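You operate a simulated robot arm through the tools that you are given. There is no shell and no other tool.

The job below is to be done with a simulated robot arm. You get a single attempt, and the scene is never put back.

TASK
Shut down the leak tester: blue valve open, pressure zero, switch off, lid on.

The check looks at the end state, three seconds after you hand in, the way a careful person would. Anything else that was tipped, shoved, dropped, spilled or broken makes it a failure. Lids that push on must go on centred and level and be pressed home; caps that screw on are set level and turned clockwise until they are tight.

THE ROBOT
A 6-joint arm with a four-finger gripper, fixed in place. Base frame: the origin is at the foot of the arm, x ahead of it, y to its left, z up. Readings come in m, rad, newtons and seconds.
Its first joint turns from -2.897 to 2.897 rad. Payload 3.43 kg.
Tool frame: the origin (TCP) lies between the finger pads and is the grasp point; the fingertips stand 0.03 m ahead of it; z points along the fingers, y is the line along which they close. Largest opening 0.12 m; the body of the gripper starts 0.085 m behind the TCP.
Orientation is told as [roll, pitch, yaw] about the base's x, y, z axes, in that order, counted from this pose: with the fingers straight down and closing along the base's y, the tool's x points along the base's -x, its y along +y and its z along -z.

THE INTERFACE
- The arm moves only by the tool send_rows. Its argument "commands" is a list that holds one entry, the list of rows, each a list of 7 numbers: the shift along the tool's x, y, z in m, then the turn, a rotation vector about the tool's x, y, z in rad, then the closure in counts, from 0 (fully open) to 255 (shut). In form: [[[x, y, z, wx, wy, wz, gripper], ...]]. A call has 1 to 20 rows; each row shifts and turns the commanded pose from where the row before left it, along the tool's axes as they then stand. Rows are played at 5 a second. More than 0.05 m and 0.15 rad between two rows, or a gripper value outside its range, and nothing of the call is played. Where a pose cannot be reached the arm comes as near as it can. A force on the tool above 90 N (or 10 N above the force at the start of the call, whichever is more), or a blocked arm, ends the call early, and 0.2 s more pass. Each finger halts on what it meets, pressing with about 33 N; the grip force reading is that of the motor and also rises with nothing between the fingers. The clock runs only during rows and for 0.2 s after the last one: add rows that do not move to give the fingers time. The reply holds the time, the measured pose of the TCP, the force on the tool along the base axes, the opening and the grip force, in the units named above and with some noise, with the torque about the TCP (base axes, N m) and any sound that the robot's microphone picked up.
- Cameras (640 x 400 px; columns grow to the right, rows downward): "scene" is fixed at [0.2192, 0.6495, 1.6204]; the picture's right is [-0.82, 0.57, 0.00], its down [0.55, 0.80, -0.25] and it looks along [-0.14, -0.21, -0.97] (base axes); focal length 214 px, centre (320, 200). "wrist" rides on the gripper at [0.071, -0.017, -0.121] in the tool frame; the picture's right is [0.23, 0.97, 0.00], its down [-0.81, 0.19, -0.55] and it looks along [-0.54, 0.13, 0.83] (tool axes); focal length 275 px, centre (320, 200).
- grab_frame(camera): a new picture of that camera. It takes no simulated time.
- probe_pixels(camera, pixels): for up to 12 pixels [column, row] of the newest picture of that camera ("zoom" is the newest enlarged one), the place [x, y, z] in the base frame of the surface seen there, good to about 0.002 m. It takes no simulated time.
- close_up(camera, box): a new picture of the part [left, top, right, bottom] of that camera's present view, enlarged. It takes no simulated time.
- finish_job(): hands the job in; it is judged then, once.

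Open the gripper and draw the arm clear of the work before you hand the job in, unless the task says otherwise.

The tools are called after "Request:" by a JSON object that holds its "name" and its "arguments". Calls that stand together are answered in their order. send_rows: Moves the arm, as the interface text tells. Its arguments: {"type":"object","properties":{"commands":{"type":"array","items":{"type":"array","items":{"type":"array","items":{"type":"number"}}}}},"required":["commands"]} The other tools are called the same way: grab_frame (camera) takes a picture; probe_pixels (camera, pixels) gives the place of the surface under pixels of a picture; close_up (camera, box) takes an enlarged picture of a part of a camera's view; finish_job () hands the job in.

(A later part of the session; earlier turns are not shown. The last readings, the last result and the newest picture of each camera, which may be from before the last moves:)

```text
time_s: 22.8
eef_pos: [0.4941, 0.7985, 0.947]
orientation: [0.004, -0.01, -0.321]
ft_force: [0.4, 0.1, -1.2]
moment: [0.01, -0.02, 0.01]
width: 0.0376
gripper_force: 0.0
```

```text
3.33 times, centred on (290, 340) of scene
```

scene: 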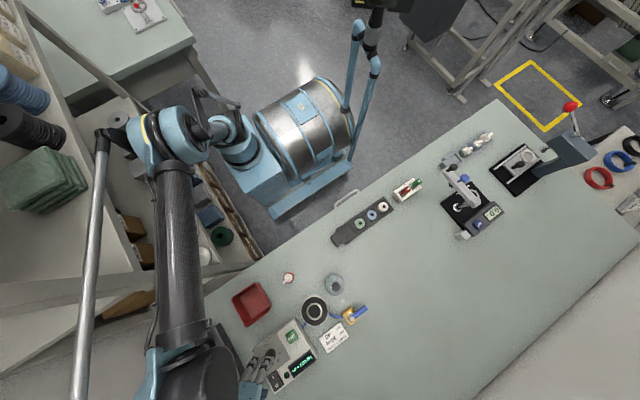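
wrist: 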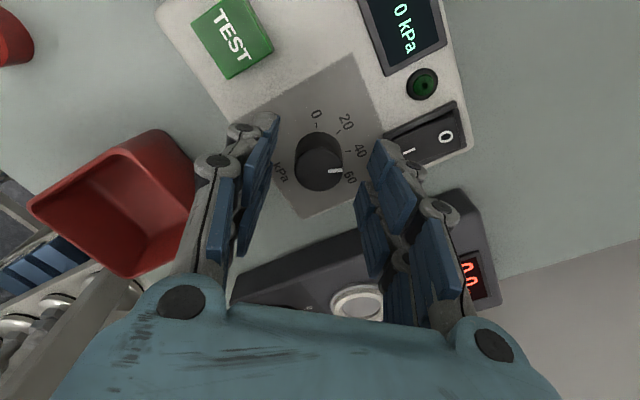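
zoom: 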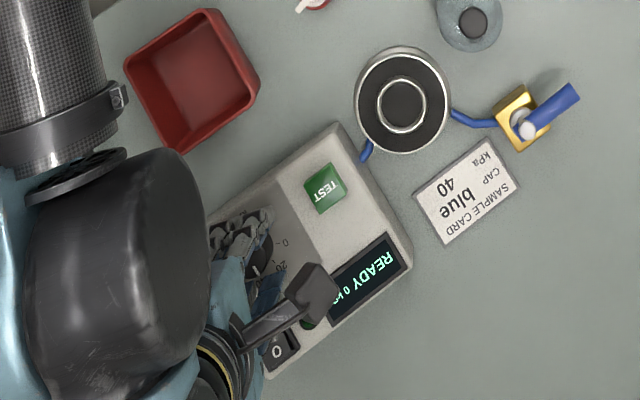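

Tester hasn't moved (TEST button still at scene ≈(291,337)). Free TCP is ~1 mm short of the knob centre in tool y; I'll shift +0.9 mm and regrip, letting it settle before reading.

Request:
{"name": "send_rows", "arguments": {"commands": [[[0, 0.0009, 0, 0, 0, 0, 175], [0, 0, 0, 0, 0, 0, 185], [0, 0, 0, 0, 0, 0, 200], [0, 0, 0, 0, 0, 0, 200], [0, 0, 0, 0, 0, 0, 200], [0, 0, 0, 0, 0, 0, 200]]]}}

```text
time_s: 24.2
eef_pos: [0.4934, 0.7991, 0.9468]
orientation: [0.004, -0.009, -0.319]
ft_force: [1.5, 3.0, 2.2]
moment: [0.04, -0.09, 0.03]
width: 0.0279
gripper_force: 44.9
```

Side force is now only ~3 N. I'll rotate another 0.2 rad CCW with a small drift compensation and check the force.

Request:
{"name": "send_rows", "arguments": {"commands": [[[0, -0.00012, 0, 0, 0, -0.05, 200], [0, -0.00012, 0, 0, 0, -0.05, 200], [0, -0.00012, 0, 0, 0, -0.05, 200], [0, -0.00012, 0, 0, 0, -0.05, 200], [0, 0, 0, 0, 0, 0, 200], [0, 0, 0, 0, 0, 0, 200]]]}}

```text
time_s: 25.6
eef_pos: [0.4938, 0.7993, 0.9478]
orientation: [0.004, -0.01, -0.116]
ft_force: [1.3, 18.4, 11.6]
moment: [0.55, 0.18, 0.05]
width: 0.0281
gripper_force: 44.8
```

+18 N means I over-compensated; I'll shift back +0.5 mm, and rotate 0.2 rad with no compensation.

Request:
{"name": "send_rows", "arguments": {"commands": [[[0, 0.0005, 0, 0, 0, 0, 200], [0, 0, 0, 0, 0, -0.05, 200], [0, 0, 0, 0, 0, -0.05, 200], [0, 0, 0, 0, 0, -0.05, 200], [0, 0, 0, 0, 0, -0.05, 200], [0, 0, 0, 0, 0, 0, 200], [0, 0, 0, 0, 0, 0, 200]]]}}

Request:
{"name": "close_up", "arguments": {"camera": "wrist", "box": [250, 90, 410, 220]}}

```text
time_s: 27.2
eef_pos: [0.4937, 0.7986, 0.9462]
orientation: [0.002, -0.01, 0.08]
ft_force: [-5.6, -10.5, -9.0]
moment: [-0.35, 0.22, -0.03]
width: 0.0279
gripper_force: 45.0
```

```text
3.08 times, centred on (330, 155) of wrist
```

zoom: 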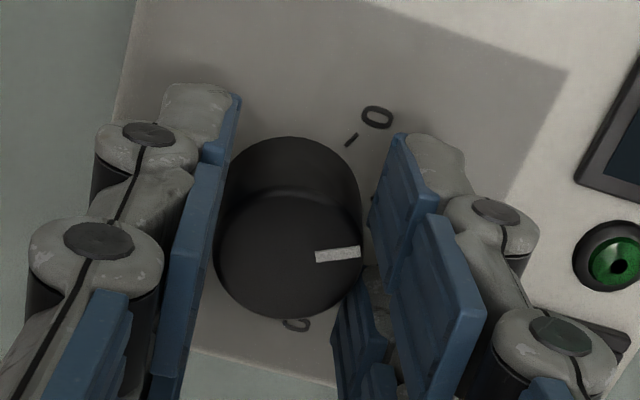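

Force −10 N; a small −0.25 mm correction and another 0.2 rad of turning.

Request:
{"name": "send_rows", "arguments": {"commands": [[[0, -0.0003, 0, 0, 0, 0, 200], [0, 0, 0, 0, 0, -0.05, 200], [0, 0, 0, 0, 0, -0.05, 200], [0, 0, 0, 0, 0, -0.05, 200], [0, 0, 0, 0, 0, -0.05, 200], [0, 0, 0, 0, 0, 0, 200], [0, 0, 0, 0, 0, 0, 200]]]}}

```text
time_s: 28.8
eef_pos: [0.494, 0.7981, 0.9467]
orientation: [-0.001, -0.01, 0.28]
ft_force: [-7.0, -13.7, -17.6]
moment: [-0.25, 0.2, -0.01]
width: 0.028
gripper_force: 45.4
```

Small corrections again along tool axes and another 0.2 rad.

Request:
{"name": "send_rows", "arguments": {"commands": [[[0.0003, -0.0004, 0.0004, 0, 0, 0, 200], [0, 0, 0, 0, 0, -0.05, 200], [0, 0, 0, 0, 0, -0.05, 200], [0, 0, 0, 0, 0, -0.05, 200], [0, 0, 0, 0, 0, -0.05, 200], [0, 0, 0, 0, 0, 0, 200], [0, 0, 0, 0, 0, 0, 200]]]}}

Request:
{"name": "close_up", "arguments": {"camera": "wrist", "box": [250, 90, 410, 220]}}

```text
time_s: 30.4
eef_pos: [0.4947, 0.8, 0.9465]
orientation: [-0.003, -0.01, 0.479]
ft_force: [3.8, 10.5, 9.7]
moment: [0.44, -0.26, 0.02]
width: 0.028
gripper_force: 45.1
```

```text
3.08 times, centred on (330, 155) of wrist
```

zoom: 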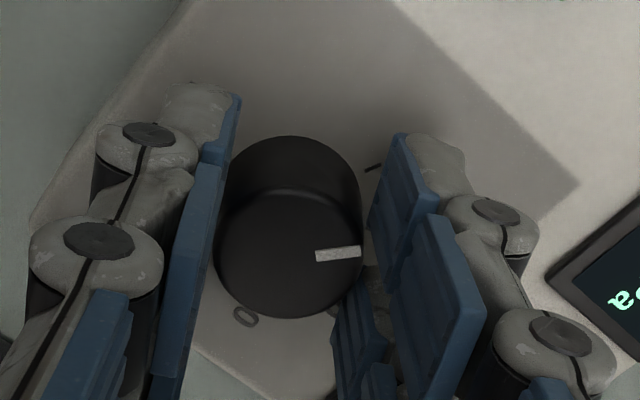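

About 69° turned; the 0 tick (zoom (372,167)) still sits ~20° ahead of the pointer. I'll apply small corrections and turn 0.2 rad more.

Request:
{"name": "send_rows", "arguments": {"commands": [[[-0.0002, 0.0002, -0.0002, 0, 0, 0, 200], [0, 0, 0, 0, 0, -0.05, 200], [0, 0, 0, 0, 0, -0.05, 200], [0, 0, 0, 0, 0, -0.05, 200], [0, 0, 0, 0, 0, -0.05, 200], [0, 0, 0, 0, 0, 0, 200], [0, 0, 0, 0, 0, 0, 200]]]}}

Request:
{"name": "close_up", "arguments": {"camera": "wrist", "box": [250, 90, 410, 220]}}

```text
time_s: 32.0
eef_pos: [0.495, 0.7985, 0.9454]
orientation: [-0.007, -0.01, 0.679]
ft_force: [9.5, 9.3, 6.7]
moment: [0.4, -0.37, 0.02]
width: 0.0281
gripper_force: 45.0
```

```text
3.08 times, centred on (330, 155) of wrist
```

zoom: 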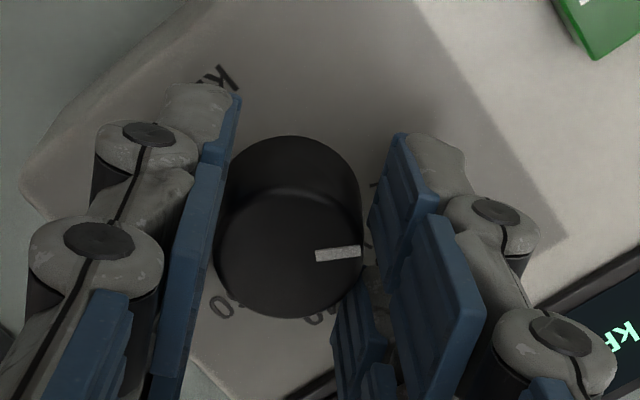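

80° turned; about 9° remaining by the tick's position (373,184). I'll turn 0.15 rad more in fine steps watching the moment.

Request:
{"name": "send_rows", "arguments": {"commands": [[[-0.0003, 0.0001, -0.0001, 0, 0, 0, 200], [0, 0, 0, 0, 0, -0.05, 200], [0, 0, 0, 0, 0, -0.05, 200], [0, 0, 0, 0, 0, -0.05, 200], [0, 0, 0, 0, 0, 0, 200], [0, 0, 0, 0, 0, 0, 200]]]}}

Request:
{"name": "close_up", "arguments": {"camera": "wrist", "box": [250, 90, 410, 220]}}

```text
time_s: 33.4
eef_pos: [0.4942, 0.7989, 0.947]
orientation: [-0.007, -0.009, 0.83]
ft_force: [9.3, 3.4, 9.0]
moment: [-0.03, -0.06, -0.39]
width: 0.0281
gripper_force: 44.7
```

```text
3.08 times, centred on (330, 155) of wrist
```

zoom: 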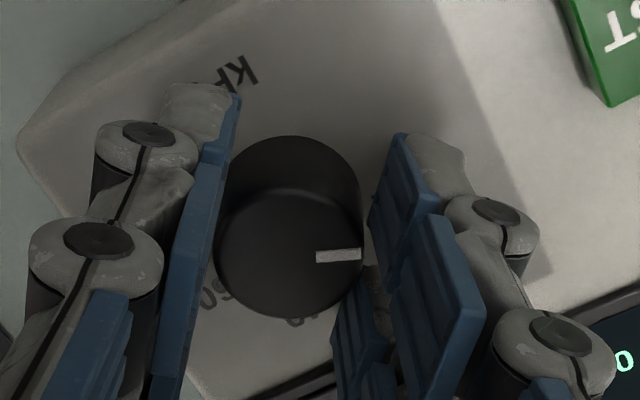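

Moment about z jumped to −0.39 N·m: the knob has reached its stop at ~89°, i.e. at 0. I'll release and lift straight up.

Request:
{"name": "send_rows", "arguments": {"commands": [[[0, 0, 0, 0, 0, 0.01, 190], [0, 0, 0, 0, 0, 0, 165], [0, 0, 0, 0, 0, 0, 150], [0, 0, -0.02, 0, 0, 0, 150], [0, 0, -0.03, 0, 0, 0, 150], [0, 0, -0.04, 0, 0, 0, 150], [0, 0, -0.04, 0, 0, 0, 150], [0, 0, 0, 0, 0, 0, 150]]]}}

Request:
{"name": "grab_frame", "arguments": {"camera": "wrist"}}

Request:
{"name": "close_up", "arguments": {"camera": "wrist", "box": [260, 50, 400, 170]}}

```text
time_s: 35.2
eef_pos: [0.4928, 0.8005, 1.0767]
orientation: [-0.007, -0.008, 0.819]
ft_force: [0.5, 0.2, 0.1]
moment: [0.02, 0.01, 0.03]
width: 0.0492
gripper_force: 0.0
```

```text
taken
```

wrist: 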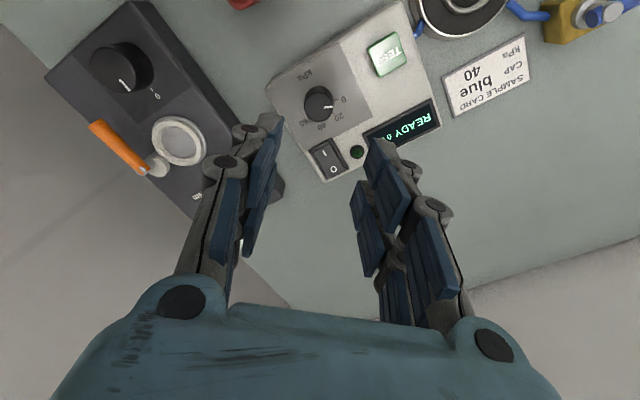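

```text
3.33 times, centred on (330, 110) of wrist
```

zoom: 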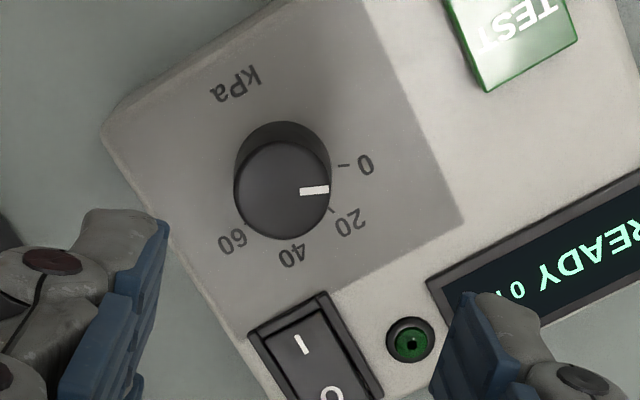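

The pointer now points at 0. I'll probe to verify its direction against the 0 tick, and map the rocker switch.

Request:
{"name": "probe_pixels", "arguments": {"camera": "zoom", "pixels": [[281, 190], [302, 192], [326, 189], [343, 166], [364, 165], [240, 190], [322, 190], [281, 145], [281, 236], [345, 219], [295, 258], [235, 243]]}}

Request:
{"name": "close_up", "arguments": {"camera": "wrist", "box": [295, 120, 375, 190]}}

Request:
{"name": "probe_pixels", "arguments": {"camera": "zoom", "pixels": [[200, 130], [275, 155], [240, 200], [300, 240], [320, 300], [360, 260], [280, 330], [260, 290], [330, 270], [380, 290], [220, 250], [190, 200]]}}

```text
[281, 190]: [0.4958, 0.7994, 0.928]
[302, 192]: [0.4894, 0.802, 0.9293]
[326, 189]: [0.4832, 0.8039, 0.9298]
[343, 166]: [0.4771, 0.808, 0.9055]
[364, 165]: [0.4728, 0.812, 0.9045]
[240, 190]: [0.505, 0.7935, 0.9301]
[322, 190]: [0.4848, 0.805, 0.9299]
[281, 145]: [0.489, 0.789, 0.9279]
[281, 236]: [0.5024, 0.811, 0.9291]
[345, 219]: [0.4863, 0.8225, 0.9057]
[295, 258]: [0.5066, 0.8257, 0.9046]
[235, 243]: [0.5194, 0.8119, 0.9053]
```

```text
5.71 times, centred on (335, 155) of wrist
```

zoom: 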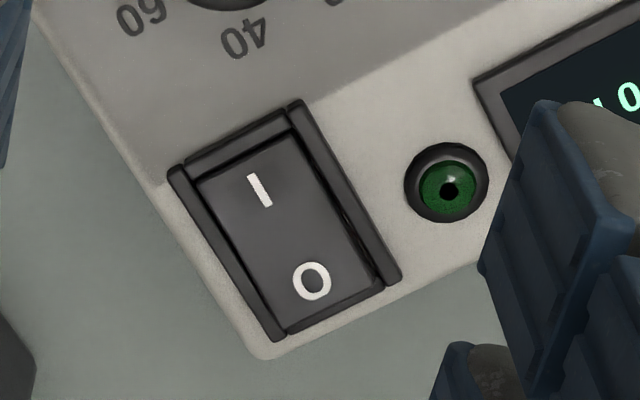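

```text
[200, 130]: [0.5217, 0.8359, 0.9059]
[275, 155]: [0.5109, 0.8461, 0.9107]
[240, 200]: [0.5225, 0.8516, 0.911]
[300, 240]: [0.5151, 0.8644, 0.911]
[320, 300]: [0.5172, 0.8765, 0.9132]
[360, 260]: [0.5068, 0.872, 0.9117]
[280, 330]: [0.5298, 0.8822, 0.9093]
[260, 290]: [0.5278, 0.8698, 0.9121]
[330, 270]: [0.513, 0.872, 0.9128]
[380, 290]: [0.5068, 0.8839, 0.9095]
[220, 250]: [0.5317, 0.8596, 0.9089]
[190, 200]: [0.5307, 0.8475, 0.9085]
```

Knob reads 0 (pointer ≈157°, against stop). The rocker's O end sits higher (z≈0.913 vs 0.911 at I), so it's ON; O is at about (0.517, 0.875). Next I'll close the fingers, return to yaw 0 at height and tilt outward ~23° for reach.

Request:
{"name": "send_rows", "arguments": {"commands": [[[0, 0, 0, 0, 0, 0.1365, 255], [0, 0, 0, 0, 0, 0.1365, 255], [0, 0, 0, 0, 0, 0.1365, 255], [0, 0, 0, 0, 0, 0.1365, 255], [0, 0, 0, 0, 0, 0.1365, 255], [0, 0, 0, 0, 0, 0.1365, 255], [-0.02, 0.02, 0, 0, 0, 0, 255], [0, 0, 0, -0.1, 0, 0, 255], [0, 0, 0, -0.1, 0, 0, 255], [0, 0, 0, -0.1, 0, 0, 255], [0, 0, 0, -0.1, 0, 0, 255], [0, 0, 0, 0, 0, 0, 255]]]}}

Request:
{"name": "grab_frame", "arguments": {"camera": "wrist"}}

Request:
{"name": "grab_frame", "arguments": {"camera": "scene"}}

```text
time_s: 37.8
eef_pos: [0.5121, 0.8187, 1.0769]
orientation: [0.404, -0.009, 0.001]
ft_force: [-0.4, -0.2, 0.4]
moment: [-0.01, -0.04, -0.01]
width: 0.0
gripper_force: 33.9
```

```text
taken
```

wrist: 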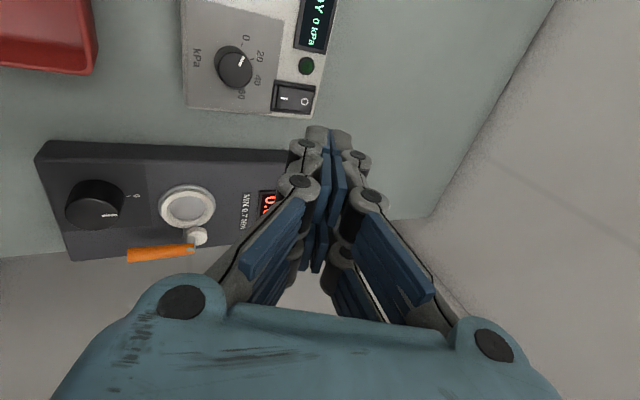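

```text
taken
```

scene: 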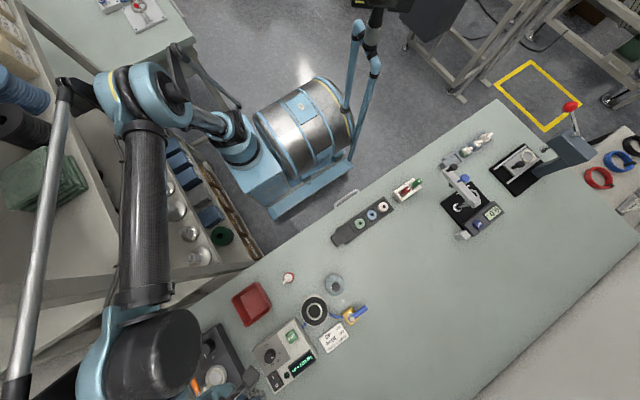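

Before descending, I'll probe the neighbouring device's near edge and height to be sure the fingers clear it.

Request:
{"name": "probe_pixels", "arguments": {"camera": "wrist", "pixels": [[60, 145], [200, 150], [280, 155], [260, 200], [283, 99], [303, 101], [293, 85], [312, 110], [275, 108], [306, 66], [310, 135], [328, 135]]}}

Request:
{"name": "close_up", "arguments": {"camera": "wrist", "box": [240, 50, 340, 130]}}

```text
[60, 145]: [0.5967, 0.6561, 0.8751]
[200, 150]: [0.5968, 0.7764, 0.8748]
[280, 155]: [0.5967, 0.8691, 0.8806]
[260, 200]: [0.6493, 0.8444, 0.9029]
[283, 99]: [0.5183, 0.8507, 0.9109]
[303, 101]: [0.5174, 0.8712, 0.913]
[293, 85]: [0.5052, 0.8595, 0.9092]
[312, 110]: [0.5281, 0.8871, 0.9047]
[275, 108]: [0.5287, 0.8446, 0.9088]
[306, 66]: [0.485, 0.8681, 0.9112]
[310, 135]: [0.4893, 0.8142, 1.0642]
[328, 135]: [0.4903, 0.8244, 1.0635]
```

```text
5.00 times, centred on (290, 90) of wrist
```

zoom: 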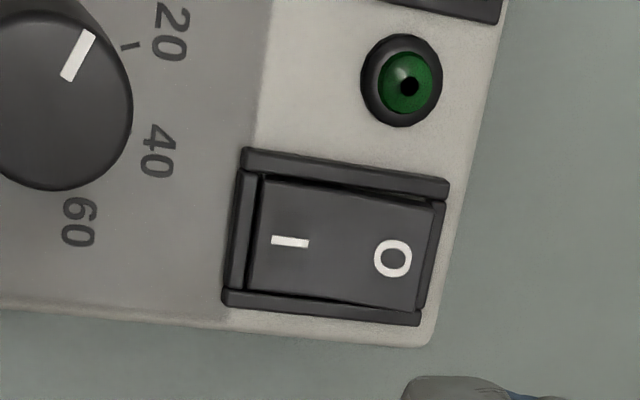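

The other device starts at x≈0.597, so it's clear. I'll descend along the tilted tool axis until the tips hover ~1 cm above the O end of the rocker.

Request:
{"name": "send_rows", "arguments": {"commands": [[[-0.0015, 0.0008, 0.0335, 0, 0, 0, 255], [-0.0015, 0.0008, 0.0335, 0, 0, 0, 255], [-0.0015, 0.0008, 0.0335, 0, 0, 0, 255], [-0.0014, 0.0008, 0.0335, 0, 0, 0, 255], [0, 0, 0, 0, 0, 0, 255], [0, 0, 0, 0, 0, 0, 255]]]}}

Request:
{"name": "grab_frame", "arguments": {"camera": "wrist"}}

Request:
{"name": "close_up", "arguments": {"camera": "scene", "box": [230, 320, 330, 400]}}

```text
time_s: 39.2
eef_pos: [0.5196, 0.8733, 0.9552]
orientation: [0.402, -0.01, 0.003]
ft_force: [0.6, 0.1, -0.6]
moment: [-0.01, 0.0, 0.01]
width: 0.0
gripper_force: 32.8
```

```text
taken
```

wrist: 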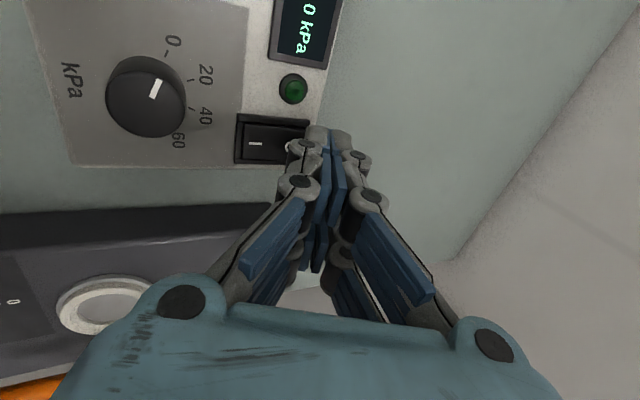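

```text
5.00 times, centred on (280, 360) of scene
```

zoom: 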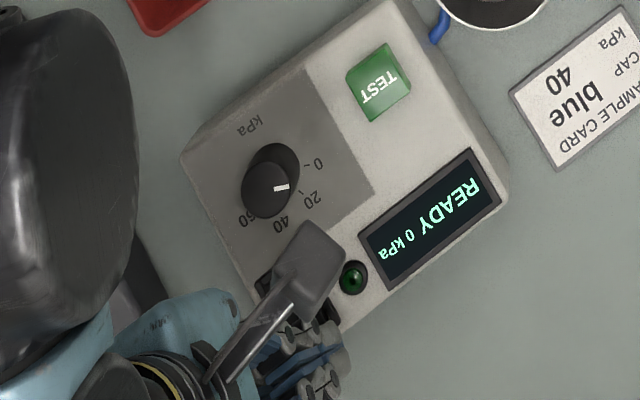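

Tips hover over the O half. I'll lower vertically ~8 mm then 2 mm steps and watch the force and any click.

Request:
{"name": "send_rows", "arguments": {"commands": [[[0, -0.0016, 0.0037, 0, 0, 0, 255], [0, -0.0016, 0.0037, 0, 0, 0, 255], [0, -0.0006, 0.0014, 0, 0, 0, 255], [0, 0, 0, 0, 0, 0, 255]]]}}

Request:
{"name": "close_up", "arguments": {"camera": "wrist", "box": [220, 60, 380, 180]}}

```text
time_s: 40.2
eef_pos: [0.5202, 0.8737, 0.9455]
orientation: [0.402, -0.012, -0.002]
ft_force: [0.4, 0.6, 0.7]
moment: [0.01, -0.01, -0.02]
width: 0.0003
gripper_force: 33.5
```

```text
3.33 times, centred on (300, 120) of wrist
```

zoom: 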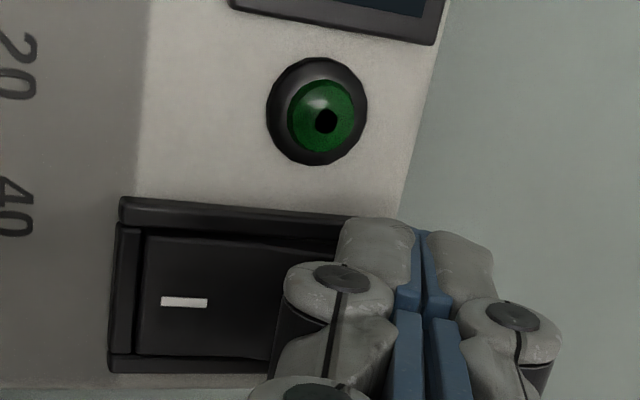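

No force yet; tips about at contact height. I'll continue down in 1.5 mm steps.

Request:
{"name": "send_rows", "arguments": {"commands": [[[0, -0.0006, 0.0014, 0, 0, 0, 255], [0, -0.0006, 0.0014, 0, 0, 0, 255], [0, 0, 0, 0, 0, 0, 255]]]}}

Request:
{"name": "close_up", "arguments": {"camera": "wrist", "box": [220, 60, 380, 180]}}

```text
time_s: 41.0
eef_pos: [0.5208, 0.8742, 0.9424]
orientation: [0.402, -0.011, -0.001]
ft_force: [-0.2, -0.1, 0.0]
moment: [0.01, 0.04, -0.01]
width: 0.0
gripper_force: 33.4
```

```text
3.33 times, centred on (300, 120) of wrist
```

zoom: 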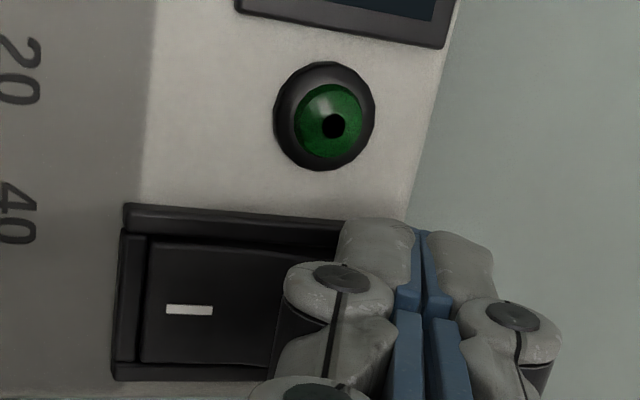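

Still no contact; the rounded tip centre lies near y≈0.886, slightly past the rocker end. I'll raise 4 mm, shift 5 mm toward −y, then lower again in small steps.

Request:
{"name": "send_rows", "arguments": {"commands": [[[0, 0.0016, -0.0037, 0, 0, 0, 255], [0, -0.0046, -0.002, 0, 0, 0, 255], [0, -0.0008, 0.0018, 0, 0, 0, 255], [0, -0.0008, 0.0018, 0, 0, 0, 255], [0, -0.0006, 0.0014, 0, 0, 0, 255], [0, 0, 0, 0, 0, 0, 255]]]}}

Request:
{"name": "close_up", "arguments": {"camera": "wrist", "box": [220, 60, 380, 180]}}

```text
time_s: 42.4
eef_pos: [0.5211, 0.8691, 0.941]
orientation: [0.402, -0.01, 0.0]
ft_force: [-0.1, 0.9, 3.1]
moment: [0.01, 0.04, 0.02]
width: 0.0
gripper_force: 33.1
```

```text
3.33 times, centred on (300, 120) of wrist
```

zoom: 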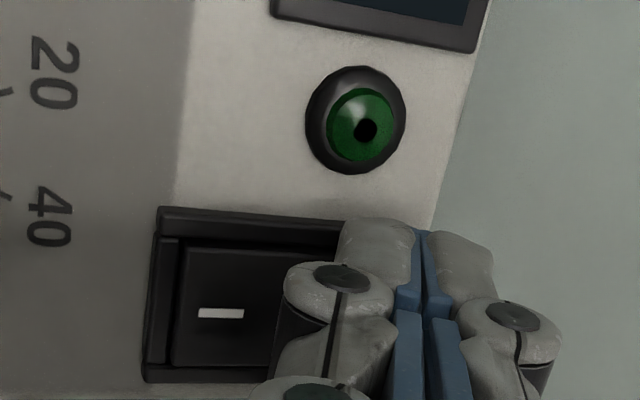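

Contact with 3 N. I'll keep pressing in 1 mm steps.

Request:
{"name": "send_rows", "arguments": {"commands": [[[0, -0.0004, 0.0009, 0, 0, 0, 255], [0, -0.0004, 0.0009, 0, 0, 0, 255], [0, 0, 0, 0, 0, 0, 255]]]}}

Request:
{"name": "close_up", "arguments": {"camera": "wrist", "box": [220, 0, 380, 180]}}

```text
time_s: 43.2
eef_pos: [0.5212, 0.8697, 0.9384]
orientation: [0.401, -0.011, 0.0]
ft_force: [0.2, 0.4, 0.5]
moment: [-0.04, -0.01, 0.01]
width: 0.0
gripper_force: 32.8
```

```text
2.22 times, centred on (300, 90) of wrist
```

zoom: 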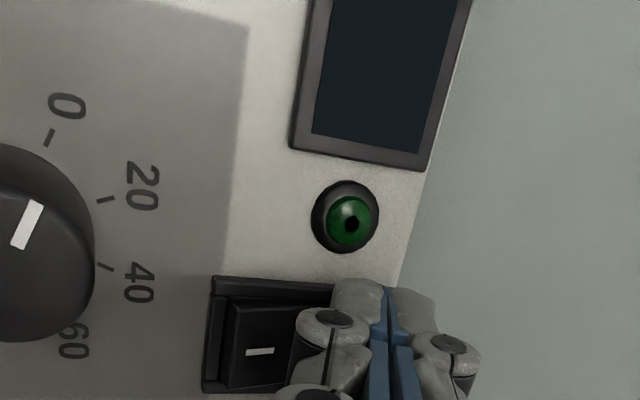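

The display went dark and the rocker flipped: the switch is off. I'll lift straight up, and un-tilt the tool.

Request:
{"name": "send_rows", "arguments": {"commands": [[[0, 0.0079, -0.0184, 0, 0, 0, 255], [0, 0.0118, -0.0276, 0, 0, 0, 255], [0, 0.0157, -0.0368, 0, 0, 0, 255], [0, 0.0157, -0.0368, 0, 0, 0, 255], [0, 0, 0, 0.1, 0, 0, 255], [0, 0, 0, 0.1, 0, 0, 255], [0, 0, 0, 0.1, 0, 0, 255], [0, 0, 0, 0.1, 0, 0, 255], [0, 0, 0, 0, 0, 0, 255]]]}}

Request:
{"name": "close_up", "arguments": {"camera": "scene", "box": [240, 260, 400, 400]}}

Request:
{"name": "grab_frame", "arguments": {"camera": "wrist"}}

```text
time_s: 45.2
eef_pos: [0.5133, 0.8523, 1.0598]
orientation: [0.001, -0.009, 0.001]
ft_force: [0.1, 0.8, -0.5]
moment: [-0.02, 0.0, -0.02]
width: 0.0002
gripper_force: 33.5
out of reach, approached as far as the arm can: row 8
```

```text
2.86 times, centred on (320, 330) of scene
```

zoom: 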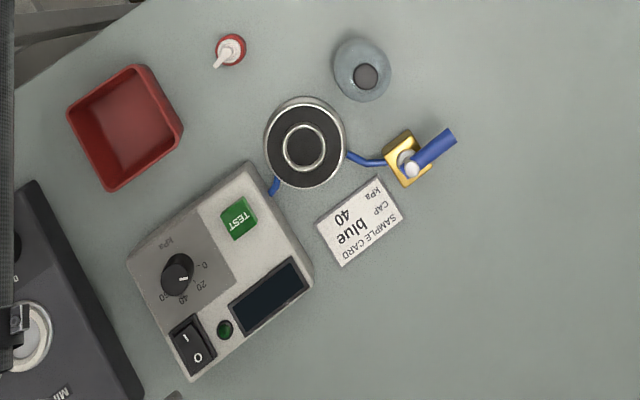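

```text
taken
```

wrist: 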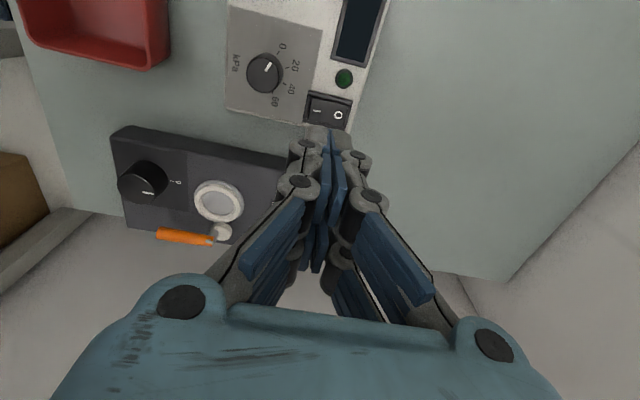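

Switch is off (display dark) with everything else in place. Now I'll study the chamber and dome geometry using the scene camera.

Request:
{"name": "close_up", "arguments": {"camera": "scene", "box": [295, 290, 335, 330]}}

Request:
{"name": "probe_pixels", "arguments": {"camera": "zoom", "pixels": [[320, 200], [130, 200], [150, 200], [480, 200], [498, 200], [320, 15], [320, 45], [320, 345], [320, 365], [240, 210], [400, 210], [320, 290]]}}

```text
10.00 times, centred on (315, 310) of scene
```

zoom: 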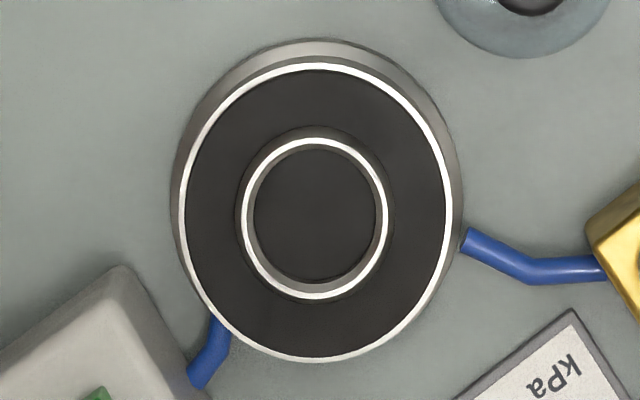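

```text
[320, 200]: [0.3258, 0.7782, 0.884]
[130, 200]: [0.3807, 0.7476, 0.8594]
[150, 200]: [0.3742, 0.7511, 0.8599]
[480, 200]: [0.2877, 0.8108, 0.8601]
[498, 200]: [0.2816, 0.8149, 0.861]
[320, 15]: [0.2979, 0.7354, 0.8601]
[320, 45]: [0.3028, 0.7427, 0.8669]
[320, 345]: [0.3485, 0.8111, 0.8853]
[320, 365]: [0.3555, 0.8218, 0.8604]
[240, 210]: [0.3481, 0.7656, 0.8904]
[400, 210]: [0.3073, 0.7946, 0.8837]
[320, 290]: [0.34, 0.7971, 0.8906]
```

Chamber: base rim up to z≈0.885, inner nest ring top z≈0.8905, centre near (0.327,0.78). Now I'll move to a viewpoint on the dome's −x side, high above everything.

Request:
{"name": "send_rows", "arguments": {"commands": [[[0.0412, -0.0136, 0, 0, 0, 0, 255], [0.0412, -0.0136, 0, 0, 0, 0, 255], [0.0412, -0.0136, 0, 0, 0, 0, 255], [0.0412, -0.0136, 0, 0, 0, 0, 255], [0.0412, -0.0136, 0, 0, 0, 0, 140], [0.0412, -0.0136, 0, 0, 0, 0, 140], [0.0412, -0.0136, 0, 0, 0, 0, 140], [0.0412, -0.0136, 0, 0, 0, 0, 140], [0.0412, -0.0136, 0, 0, 0, 0, 140], [0, 0, 0, 0, 0, 0, 140], [0, 0, 0, 0, 0, 0, 140]]]}}

Request:
{"name": "grab_frame", "arguments": {"camera": "wrist"}}

Request:
{"name": "grab_frame", "arguments": {"camera": "scene"}}

```text
time_s: 47.6
eef_pos: [0.1429, 0.7316, 1.0535]
orientation: [0.002, -0.011, -0.001]
ft_force: [-0.1, 0.8, -0.2]
moment: [-0.02, 0.04, 0.01]
width: 0.0539
gripper_force: 0.0
```

```text
taken
```

wrist: 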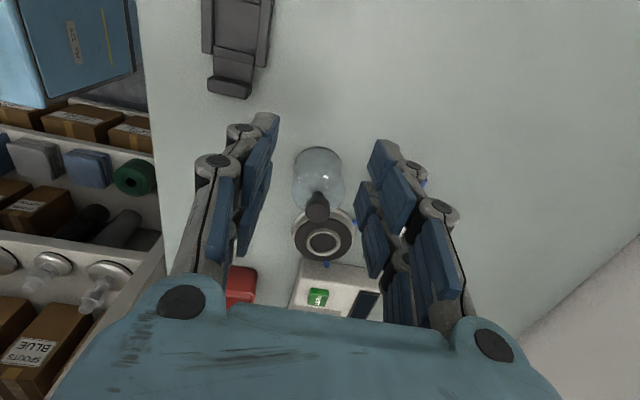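

```text
taken
```

scene: 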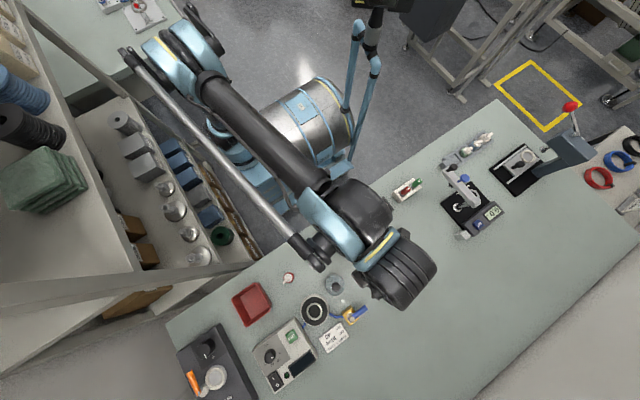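

The dome is at wrist (320,180) with its black knob at (318,207). I'll zoom in on it and the chamber and probe.

Request:
{"name": "close_up", "arguments": {"camera": "wrist", "box": [275, 135, 375, 275]}}

Request:
{"name": "close_up", "arguments": {"camera": "wrist", "box": [285, 135, 355, 225]}}

Request:
{"name": "probe_pixels", "arguments": {"camera": "zoom", "pixels": [[310, 310], [290, 310], [335, 310], [310, 335], [310, 275], [310, 255], [310, 245], [285, 290], [340, 290], [250, 200], [370, 200], [320, 60]]}}

```text
2.86 times, centred on (325, 205) of wrist
```

zoom: 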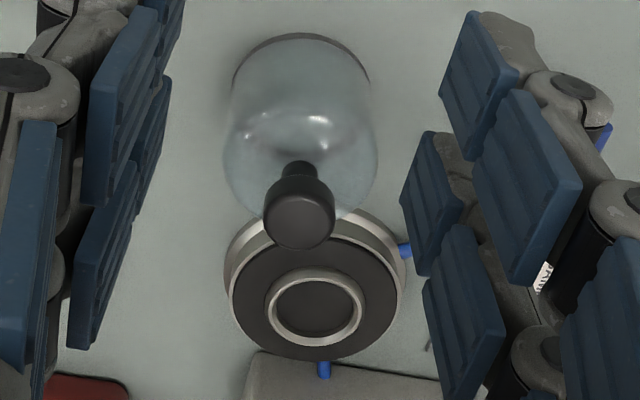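

```text
4.44 times, centred on (320, 180) of wrist
```

zoom: 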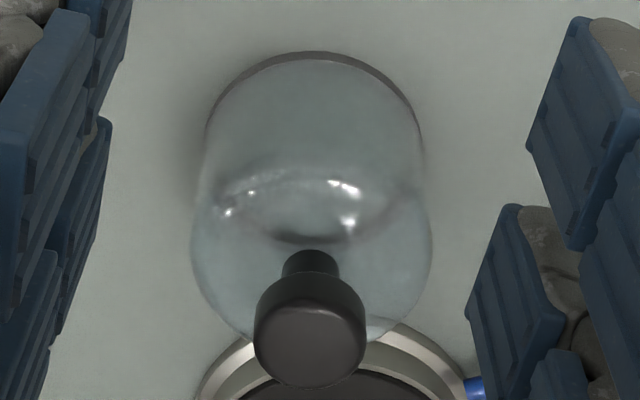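

```text
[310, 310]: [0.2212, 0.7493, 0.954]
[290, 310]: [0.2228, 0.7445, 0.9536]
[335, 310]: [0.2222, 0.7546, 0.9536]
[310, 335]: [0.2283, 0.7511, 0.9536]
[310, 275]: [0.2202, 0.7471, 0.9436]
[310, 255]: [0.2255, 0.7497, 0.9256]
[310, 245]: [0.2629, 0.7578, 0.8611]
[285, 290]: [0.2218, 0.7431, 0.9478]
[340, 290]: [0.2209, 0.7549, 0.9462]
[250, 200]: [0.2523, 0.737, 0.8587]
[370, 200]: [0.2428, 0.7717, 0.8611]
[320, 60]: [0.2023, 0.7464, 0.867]
```

I'll take precise multi-point measurements of the inner nest ring and the outer rim from the scene view (still unobstructed) to fit the centre.

Request:
{"name": "close_up", "arguments": {"camera": "scene", "box": [295, 290, 335, 330]}}

Request:
{"name": "probe_pixels", "arguments": {"camera": "zoom", "pixels": [[248, 215], [385, 215], [316, 143], [316, 296], [268, 165], [364, 165], [268, 274], [364, 274]]}}

Request:
{"name": "probe_pixels", "arguments": {"camera": "zoom", "pixels": [[182, 205], [449, 205], [316, 66], [316, 359], [222, 105], [410, 105], [222, 312], [410, 312], [420, 215], [316, 215], [210, 215], [316, 100]]}}

```text
10.00 times, centred on (315, 310) of scene
```

zoom: 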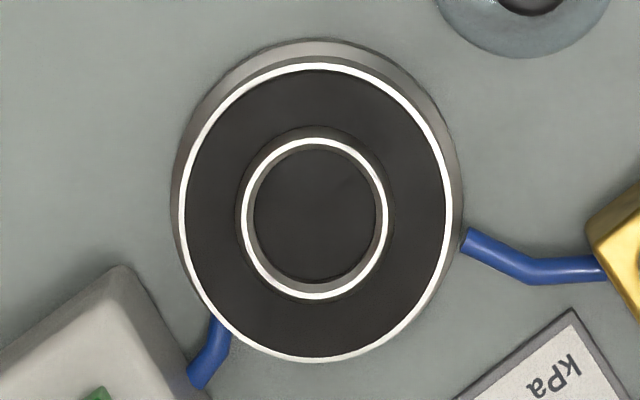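

```text
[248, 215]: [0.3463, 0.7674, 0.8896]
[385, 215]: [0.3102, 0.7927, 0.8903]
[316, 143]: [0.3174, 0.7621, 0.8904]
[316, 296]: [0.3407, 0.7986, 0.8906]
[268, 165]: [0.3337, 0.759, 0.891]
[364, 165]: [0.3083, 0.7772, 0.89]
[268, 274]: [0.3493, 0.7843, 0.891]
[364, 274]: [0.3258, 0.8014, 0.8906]
```

```text
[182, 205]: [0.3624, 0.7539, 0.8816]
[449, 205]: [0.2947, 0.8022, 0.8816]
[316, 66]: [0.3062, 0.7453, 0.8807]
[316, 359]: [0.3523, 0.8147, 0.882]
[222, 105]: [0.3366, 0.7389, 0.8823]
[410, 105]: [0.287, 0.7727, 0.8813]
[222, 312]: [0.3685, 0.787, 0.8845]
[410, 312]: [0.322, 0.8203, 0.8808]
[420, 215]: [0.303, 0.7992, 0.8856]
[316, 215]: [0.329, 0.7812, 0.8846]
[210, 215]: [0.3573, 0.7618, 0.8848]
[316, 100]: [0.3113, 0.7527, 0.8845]
```

Chamber centre fits to ≈(0.329, 0.780), plate z≈0.885, nest ring top 0.8905. Now the same multi-point fit for the dome's knob.

Request:
{"name": "close_up", "arguments": {"camera": "scene", "box": [319, 269, 351, 301]}}

Request:
{"name": "probe_pixels", "arguments": {"camera": "zoom", "pixels": [[284, 222], [380, 222], [332, 170], [332, 274], [298, 185], [366, 185], [298, 259], [366, 259], [332, 222]]}}

Request:
{"name": "close_up", "arguments": {"camera": "wrist", "box": [295, 185, 341, 225]}}

Request:
{"name": "probe_pixels", "arguments": {"camera": "zoom", "pixels": [[320, 250], [230, 250], [405, 250], [320, 190], [320, 310], [320, 150], [240, 150], [400, 150], [320, 100], [320, 80], [300, 60], [340, 60]]}}

```text
12.50 times, centred on (335, 285) of scene
```

zoom: 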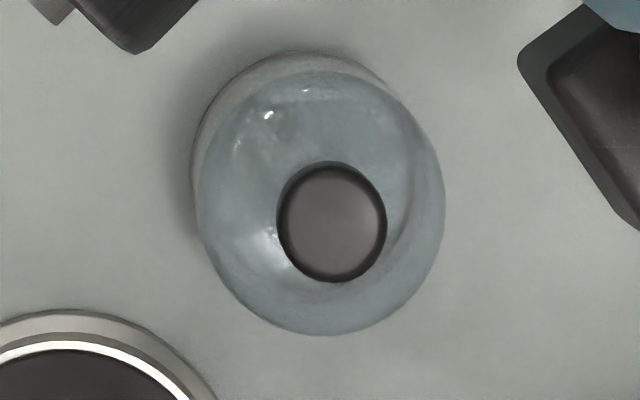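

```text
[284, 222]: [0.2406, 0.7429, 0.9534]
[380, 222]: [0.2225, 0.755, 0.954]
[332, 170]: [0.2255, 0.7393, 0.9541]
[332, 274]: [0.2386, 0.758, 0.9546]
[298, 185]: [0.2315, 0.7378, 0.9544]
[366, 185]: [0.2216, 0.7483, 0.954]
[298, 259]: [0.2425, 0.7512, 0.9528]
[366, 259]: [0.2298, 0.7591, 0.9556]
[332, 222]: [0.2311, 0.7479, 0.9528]
```

```text
10.00 times, centred on (318, 205) of wrist
```

zoom: 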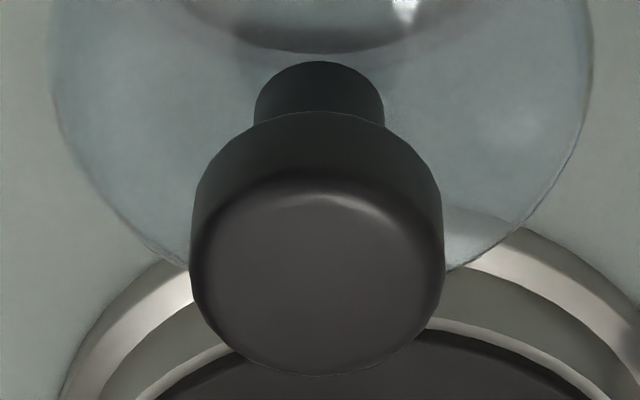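

```text
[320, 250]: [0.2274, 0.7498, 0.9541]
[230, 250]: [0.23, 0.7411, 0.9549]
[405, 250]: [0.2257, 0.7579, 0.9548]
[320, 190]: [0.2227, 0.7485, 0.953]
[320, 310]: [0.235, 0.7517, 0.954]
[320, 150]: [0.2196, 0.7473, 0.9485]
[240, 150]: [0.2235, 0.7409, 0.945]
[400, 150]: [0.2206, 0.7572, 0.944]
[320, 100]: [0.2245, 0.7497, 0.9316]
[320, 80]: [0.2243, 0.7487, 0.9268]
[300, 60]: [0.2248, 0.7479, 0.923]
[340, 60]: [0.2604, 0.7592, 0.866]
```

Knob centre ≈(0.2315, 0.7495), head ~25 mm diameter from z≈0.94 to 0.954 with a thinner neck, glass apex ≈0.92. I'll move over it with the fingers open (54 mm), then check before descending.

Request:
{"name": "send_rows", "arguments": {"commands": [[[-0.0295, 0.006, 0.011, 0, 0, 0, 140], [-0.0295, 0.006, 0.011, 0, 0, 0, 140], [-0.0296, 0.006, 0.0115, 0, 0, 0, 140], [0, 0, 0, 0, 0, 0, 140], [0, 0, 0, 0, 0, 0, 140]]]}}

Request:
{"name": "grab_frame", "arguments": {"camera": "wrist"}}

Request:
{"name": "close_up", "arguments": {"camera": "wrist", "box": [250, 80, 410, 220]}}

```text
time_s: 48.8
eef_pos: [0.231, 0.7496, 1.0226]
orientation: [0.003, -0.012, -0.001]
ft_force: [-0.3, 0.1, -0.2]
moment: [-0.02, 0.02, 0.0]
width: 0.054
gripper_force: 0.0
```

```text
taken
```

wrist: 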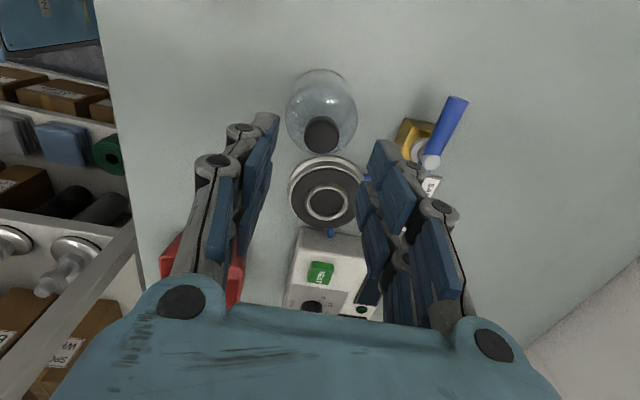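

```text
2.86 times, centred on (330, 150) of wrist
```

zoom: 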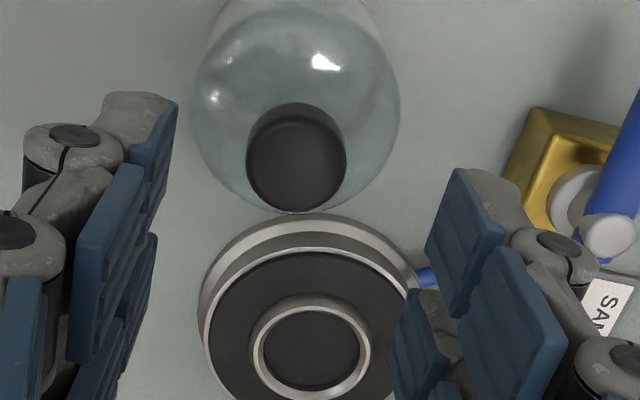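

The knob is centred between the fingers (wrist (321.6,138) vs expected (320,139)). I'll descend to TCP z≈0.958 so the tips straddle the knob head with clearance above the glass.

Request:
{"name": "send_rows", "arguments": {"commands": [[[0.0003, 0.0002, 0.022, 0, 0, 0, 140], [0.0003, 0.0002, 0.022, 0, 0, 0, 140], [0.0003, 0, 0.02, 0, 0, 0, 140], [0, 0, 0, 0, 0, 0, 140], [0, 0, 0, 0, 0, 0, 140]]]}}

Request:
{"name": "close_up", "arguments": {"camera": "wrist", "box": [250, 80, 410, 220]}}

```text
time_s: 50.0
eef_pos: [0.2327, 0.749, 0.9574]
orientation: [0.003, -0.01, 0.0]
ft_force: [0.2, 0.7, -0.1]
moment: [-0.01, 0.01, -0.01]
width: 0.054
gripper_force: 0.0
```

```text
2.86 times, centred on (330, 150) of wrist
```

zoom: 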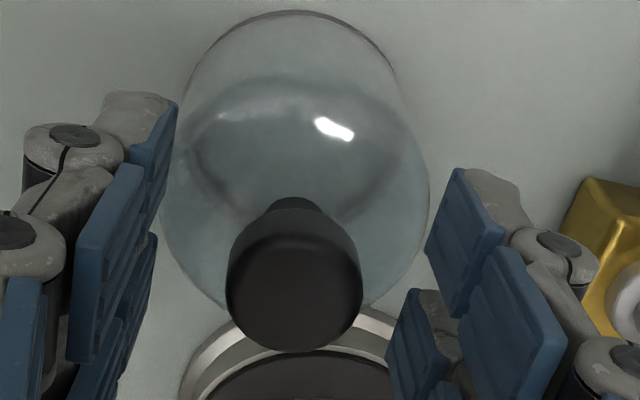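

Well centred. I'll close the fingers gradually on the knob head.

Request:
{"name": "send_rows", "arguments": {"commands": [[[0, 0, 0, 0, 0, 0, 170], [0, 0, 0, 0, 0, 0, 190], [0, 0, 0, 0, 0, 0, 210], [0, 0, 0, 0, 0, 0, 230], [0, 0, 0, 0, 0, 0, 230]]]}}

Request:
{"name": "close_up", "arguments": {"camera": "wrist", "box": [250, 80, 410, 220]}}

```text
time_s: 51.2
eef_pos: [0.2321, 0.7515, 0.958]
orientation: [0.002, -0.011, 0.001]
ft_force: [0.0, -0.6, 0.6]
moment: [0.01, 0.01, 0.0]
width: 0.022
gripper_force: 33.2
```

```text
2.86 times, centred on (330, 150) of wrist
```

zoom: 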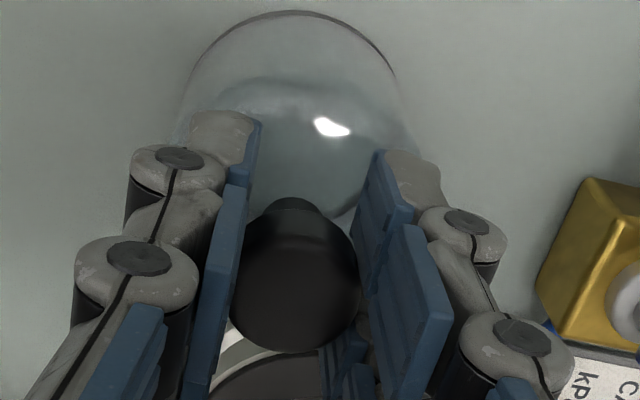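

Gripped (width 22 mm, knob seated in the finger gap). I'll lift 5 cm slowly and look.

Request:
{"name": "send_rows", "arguments": {"commands": [[[0, 0, -0.005, 0, 0, 0, 230], [0, 0, -0.01, 0, 0, 0, 230], [0, 0, -0.015, 0, 0, 0, 230], [0, 0, -0.02, 0, 0, 0, 230], [0, 0, 0, 0, 0, 0, 230], [0, 0, 0, 0, 0, 0, 230]]]}}

Request:
{"name": "grab_frame", "arguments": {"camera": "wrist"}}

Request:
{"name": "grab_frame", "arguments": {"camera": "scene"}}

```text
time_s: 52.6
eef_pos: [0.2299, 0.7497, 1.0096]
orientation: [0.0, -0.012, -0.001]
ft_force: [-1.4, 0.3, -0.9]
moment: [-0.01, 0.01, 0.02]
width: 0.0219
gripper_force: 32.8
```

```text
taken
```

wrist: 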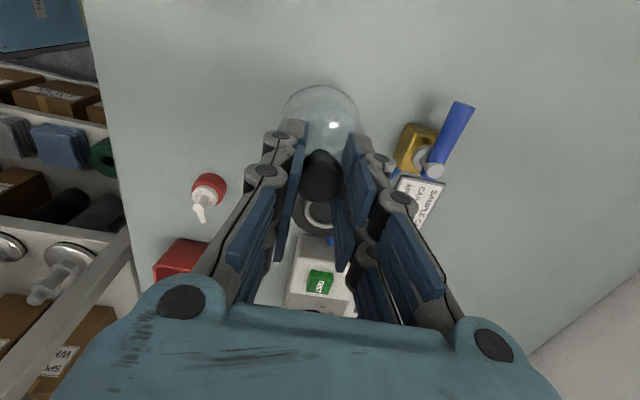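

```text
taken
```

scene: 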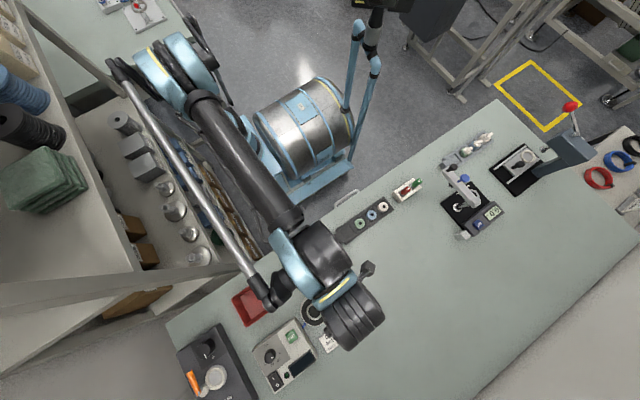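

The dome is held and lifted cleanly. I'll carry it level over the chamber (displacement ≈ +0.0975, +0.0303), then check alignment.

Request:
{"name": "send_rows", "arguments": {"commands": [[[-0.0162, 0.005, 0, 0, 0, 0, 230], [-0.0325, 0.0101, 0, 0, 0, 0, 230], [-0.0325, 0.0101, 0, 0, 0, 0, 230], [-0.0162, 0.005, 0, 0, 0, 0, 230], [0, 0, 0, 0, 0, 0, 230], [0, 0, 0, 0, 0, 0, 230], [0, 0, 0, 0, 0, 0, 230]]]}}

Request:
{"name": "grab_frame", "arguments": {"camera": "wrist"}}

Request:
{"name": "close_up", "arguments": {"camera": "wrist", "box": [250, 60, 410, 230]}}

Request:
{"name": "close_up", "arguments": {"camera": "scene", "box": [260, 270, 380, 370]}}

```text
time_s: 54.2
eef_pos: [0.3287, 0.7792, 1.009]
orientation: [0.002, -0.009, 0.0]
ft_force: [0.4, -0.8, -0.1]
moment: [0.0, 0.02, 0.0]
width: 0.0219
gripper_force: 32.9
```

```text
taken
```

wrist: 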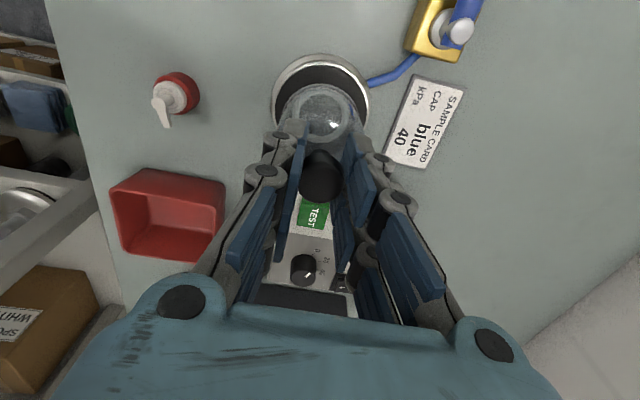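

```text
2.35 times, centred on (330, 145) of wrist
```

zoom: 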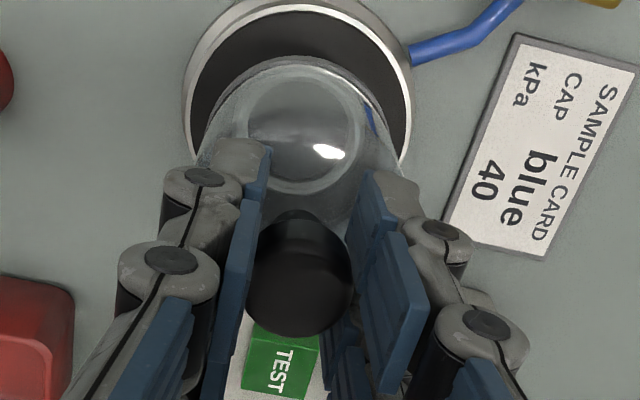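

```text
4.00 times, centred on (320, 320) of scene
```

zoom: 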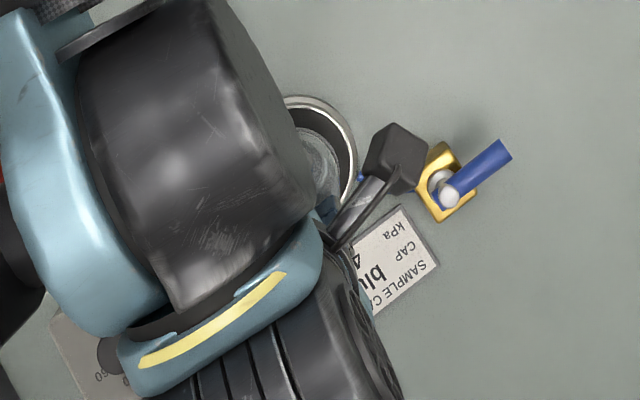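

The chamber is visible through the glass. I'll zoom in and probe the nest ring and rim from here to compare its centre with the tool axis.

Request:
{"name": "close_up", "arguments": {"camera": "wrist", "box": [265, 45, 375, 150]}}

Request:
{"name": "probe_pixels", "arguments": {"camera": "zoom", "pixels": [[320, 280], [230, 250], [415, 250], [320, 180], [320, 370], [265, 210], [385, 210], [320, 60], [120, 250], [520, 250], [190, 90], [470, 90]]}}

```text
3.81 times, centred on (320, 98) of wrist
```

zoom: 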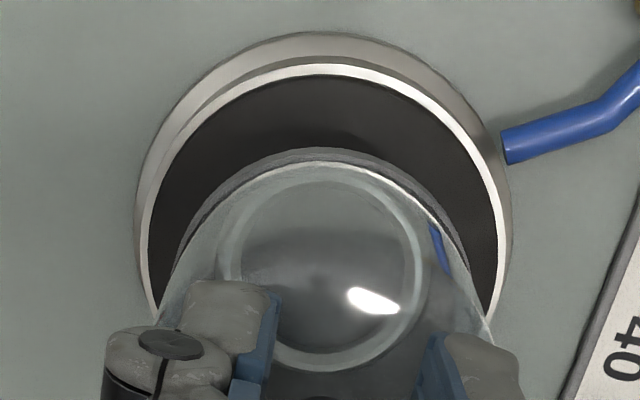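

```text
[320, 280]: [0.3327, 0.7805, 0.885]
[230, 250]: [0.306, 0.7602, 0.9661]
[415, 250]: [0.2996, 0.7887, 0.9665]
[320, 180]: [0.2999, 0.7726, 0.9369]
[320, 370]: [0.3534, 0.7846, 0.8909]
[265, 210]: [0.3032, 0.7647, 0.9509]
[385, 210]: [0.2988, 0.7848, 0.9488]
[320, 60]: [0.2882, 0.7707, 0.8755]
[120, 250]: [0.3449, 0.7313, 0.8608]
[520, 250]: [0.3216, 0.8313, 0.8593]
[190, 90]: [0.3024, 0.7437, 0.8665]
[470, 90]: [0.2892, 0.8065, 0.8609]
```

I'll probe points along the visible chamber rim (white highlight line) to fit its centre from the wrist camera.

Request:
{"name": "probe_pixels", "arguments": {"camera": "zoom", "pixels": [[146, 260], [155, 210], [180, 155], [215, 112], [260, 83], [320, 69], [380, 77], [430, 107], [468, 155], [490, 205], [499, 260], [158, 310]]}}

```text
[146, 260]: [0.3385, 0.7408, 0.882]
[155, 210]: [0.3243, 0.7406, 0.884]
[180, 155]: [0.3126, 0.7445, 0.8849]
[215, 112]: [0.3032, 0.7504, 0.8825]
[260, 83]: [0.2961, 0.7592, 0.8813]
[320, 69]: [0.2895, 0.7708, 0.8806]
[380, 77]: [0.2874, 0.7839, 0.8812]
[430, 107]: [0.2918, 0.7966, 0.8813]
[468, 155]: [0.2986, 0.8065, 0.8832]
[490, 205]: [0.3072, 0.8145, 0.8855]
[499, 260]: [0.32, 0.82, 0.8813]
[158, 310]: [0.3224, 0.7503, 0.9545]
```

Wrist-based fit gives ≈(0.3285, 0.7806), consistent with the scene fit; target (0.3288, 0.7803). I'll take a few extra pose readings to average out noise.

Request:
{"name": "send_rows", "arguments": {"commands": [[[0, 0, 0, 0, 0, 0, 230]]]}}

Request:
{"name": "send_rows", "arguments": {"commands": [[[0, 0, 0, 0, 0, 0, 230]]]}}

Request:
{"name": "send_rows", "arguments": {"commands": [[[0, 0, 0, 0, 0, 0, 230]]]}}

Request:
{"name": "send_rows", "arguments": {"commands": [[[0, 0, 0, 0, 0, 0, 230]]]}}

```text
time_s: 54.6
eef_pos: [0.3281, 0.7793, 1.0098]
orientation: [0.001, -0.01, 0.0]
ft_force: [0.1, 0.3, -0.8]
moment: [-0.04, 0.05, -0.01]
width: 0.0222
gripper_force: 33.4
```

```text
time_s: 55.0
eef_pos: [0.3293, 0.7791, 1.0098]
orientation: [0.002, -0.011, 0.0]
ft_force: [0.8, -0.2, -0.6]
moment: [0.01, -0.03, 0.0]
width: 0.0218
gripper_force: 32.9
```

```text
time_s: 55.4
eef_pos: [0.3282, 0.7793, 1.0087]
orientation: [0.001, -0.011, -0.001]
ft_force: [0.4, -0.1, -0.7]
moment: [0.01, -0.01, -0.01]
width: 0.0219
gripper_force: 32.7
```

```text
time_s: 55.8
eef_pos: [0.3291, 0.7788, 1.0098]
orientation: [0.001, -0.009, 0.0]
ft_force: [-0.8, 0.5, -0.9]
moment: [0.04, -0.03, 0.0]
width: 0.0221
gripper_force: 32.9
```

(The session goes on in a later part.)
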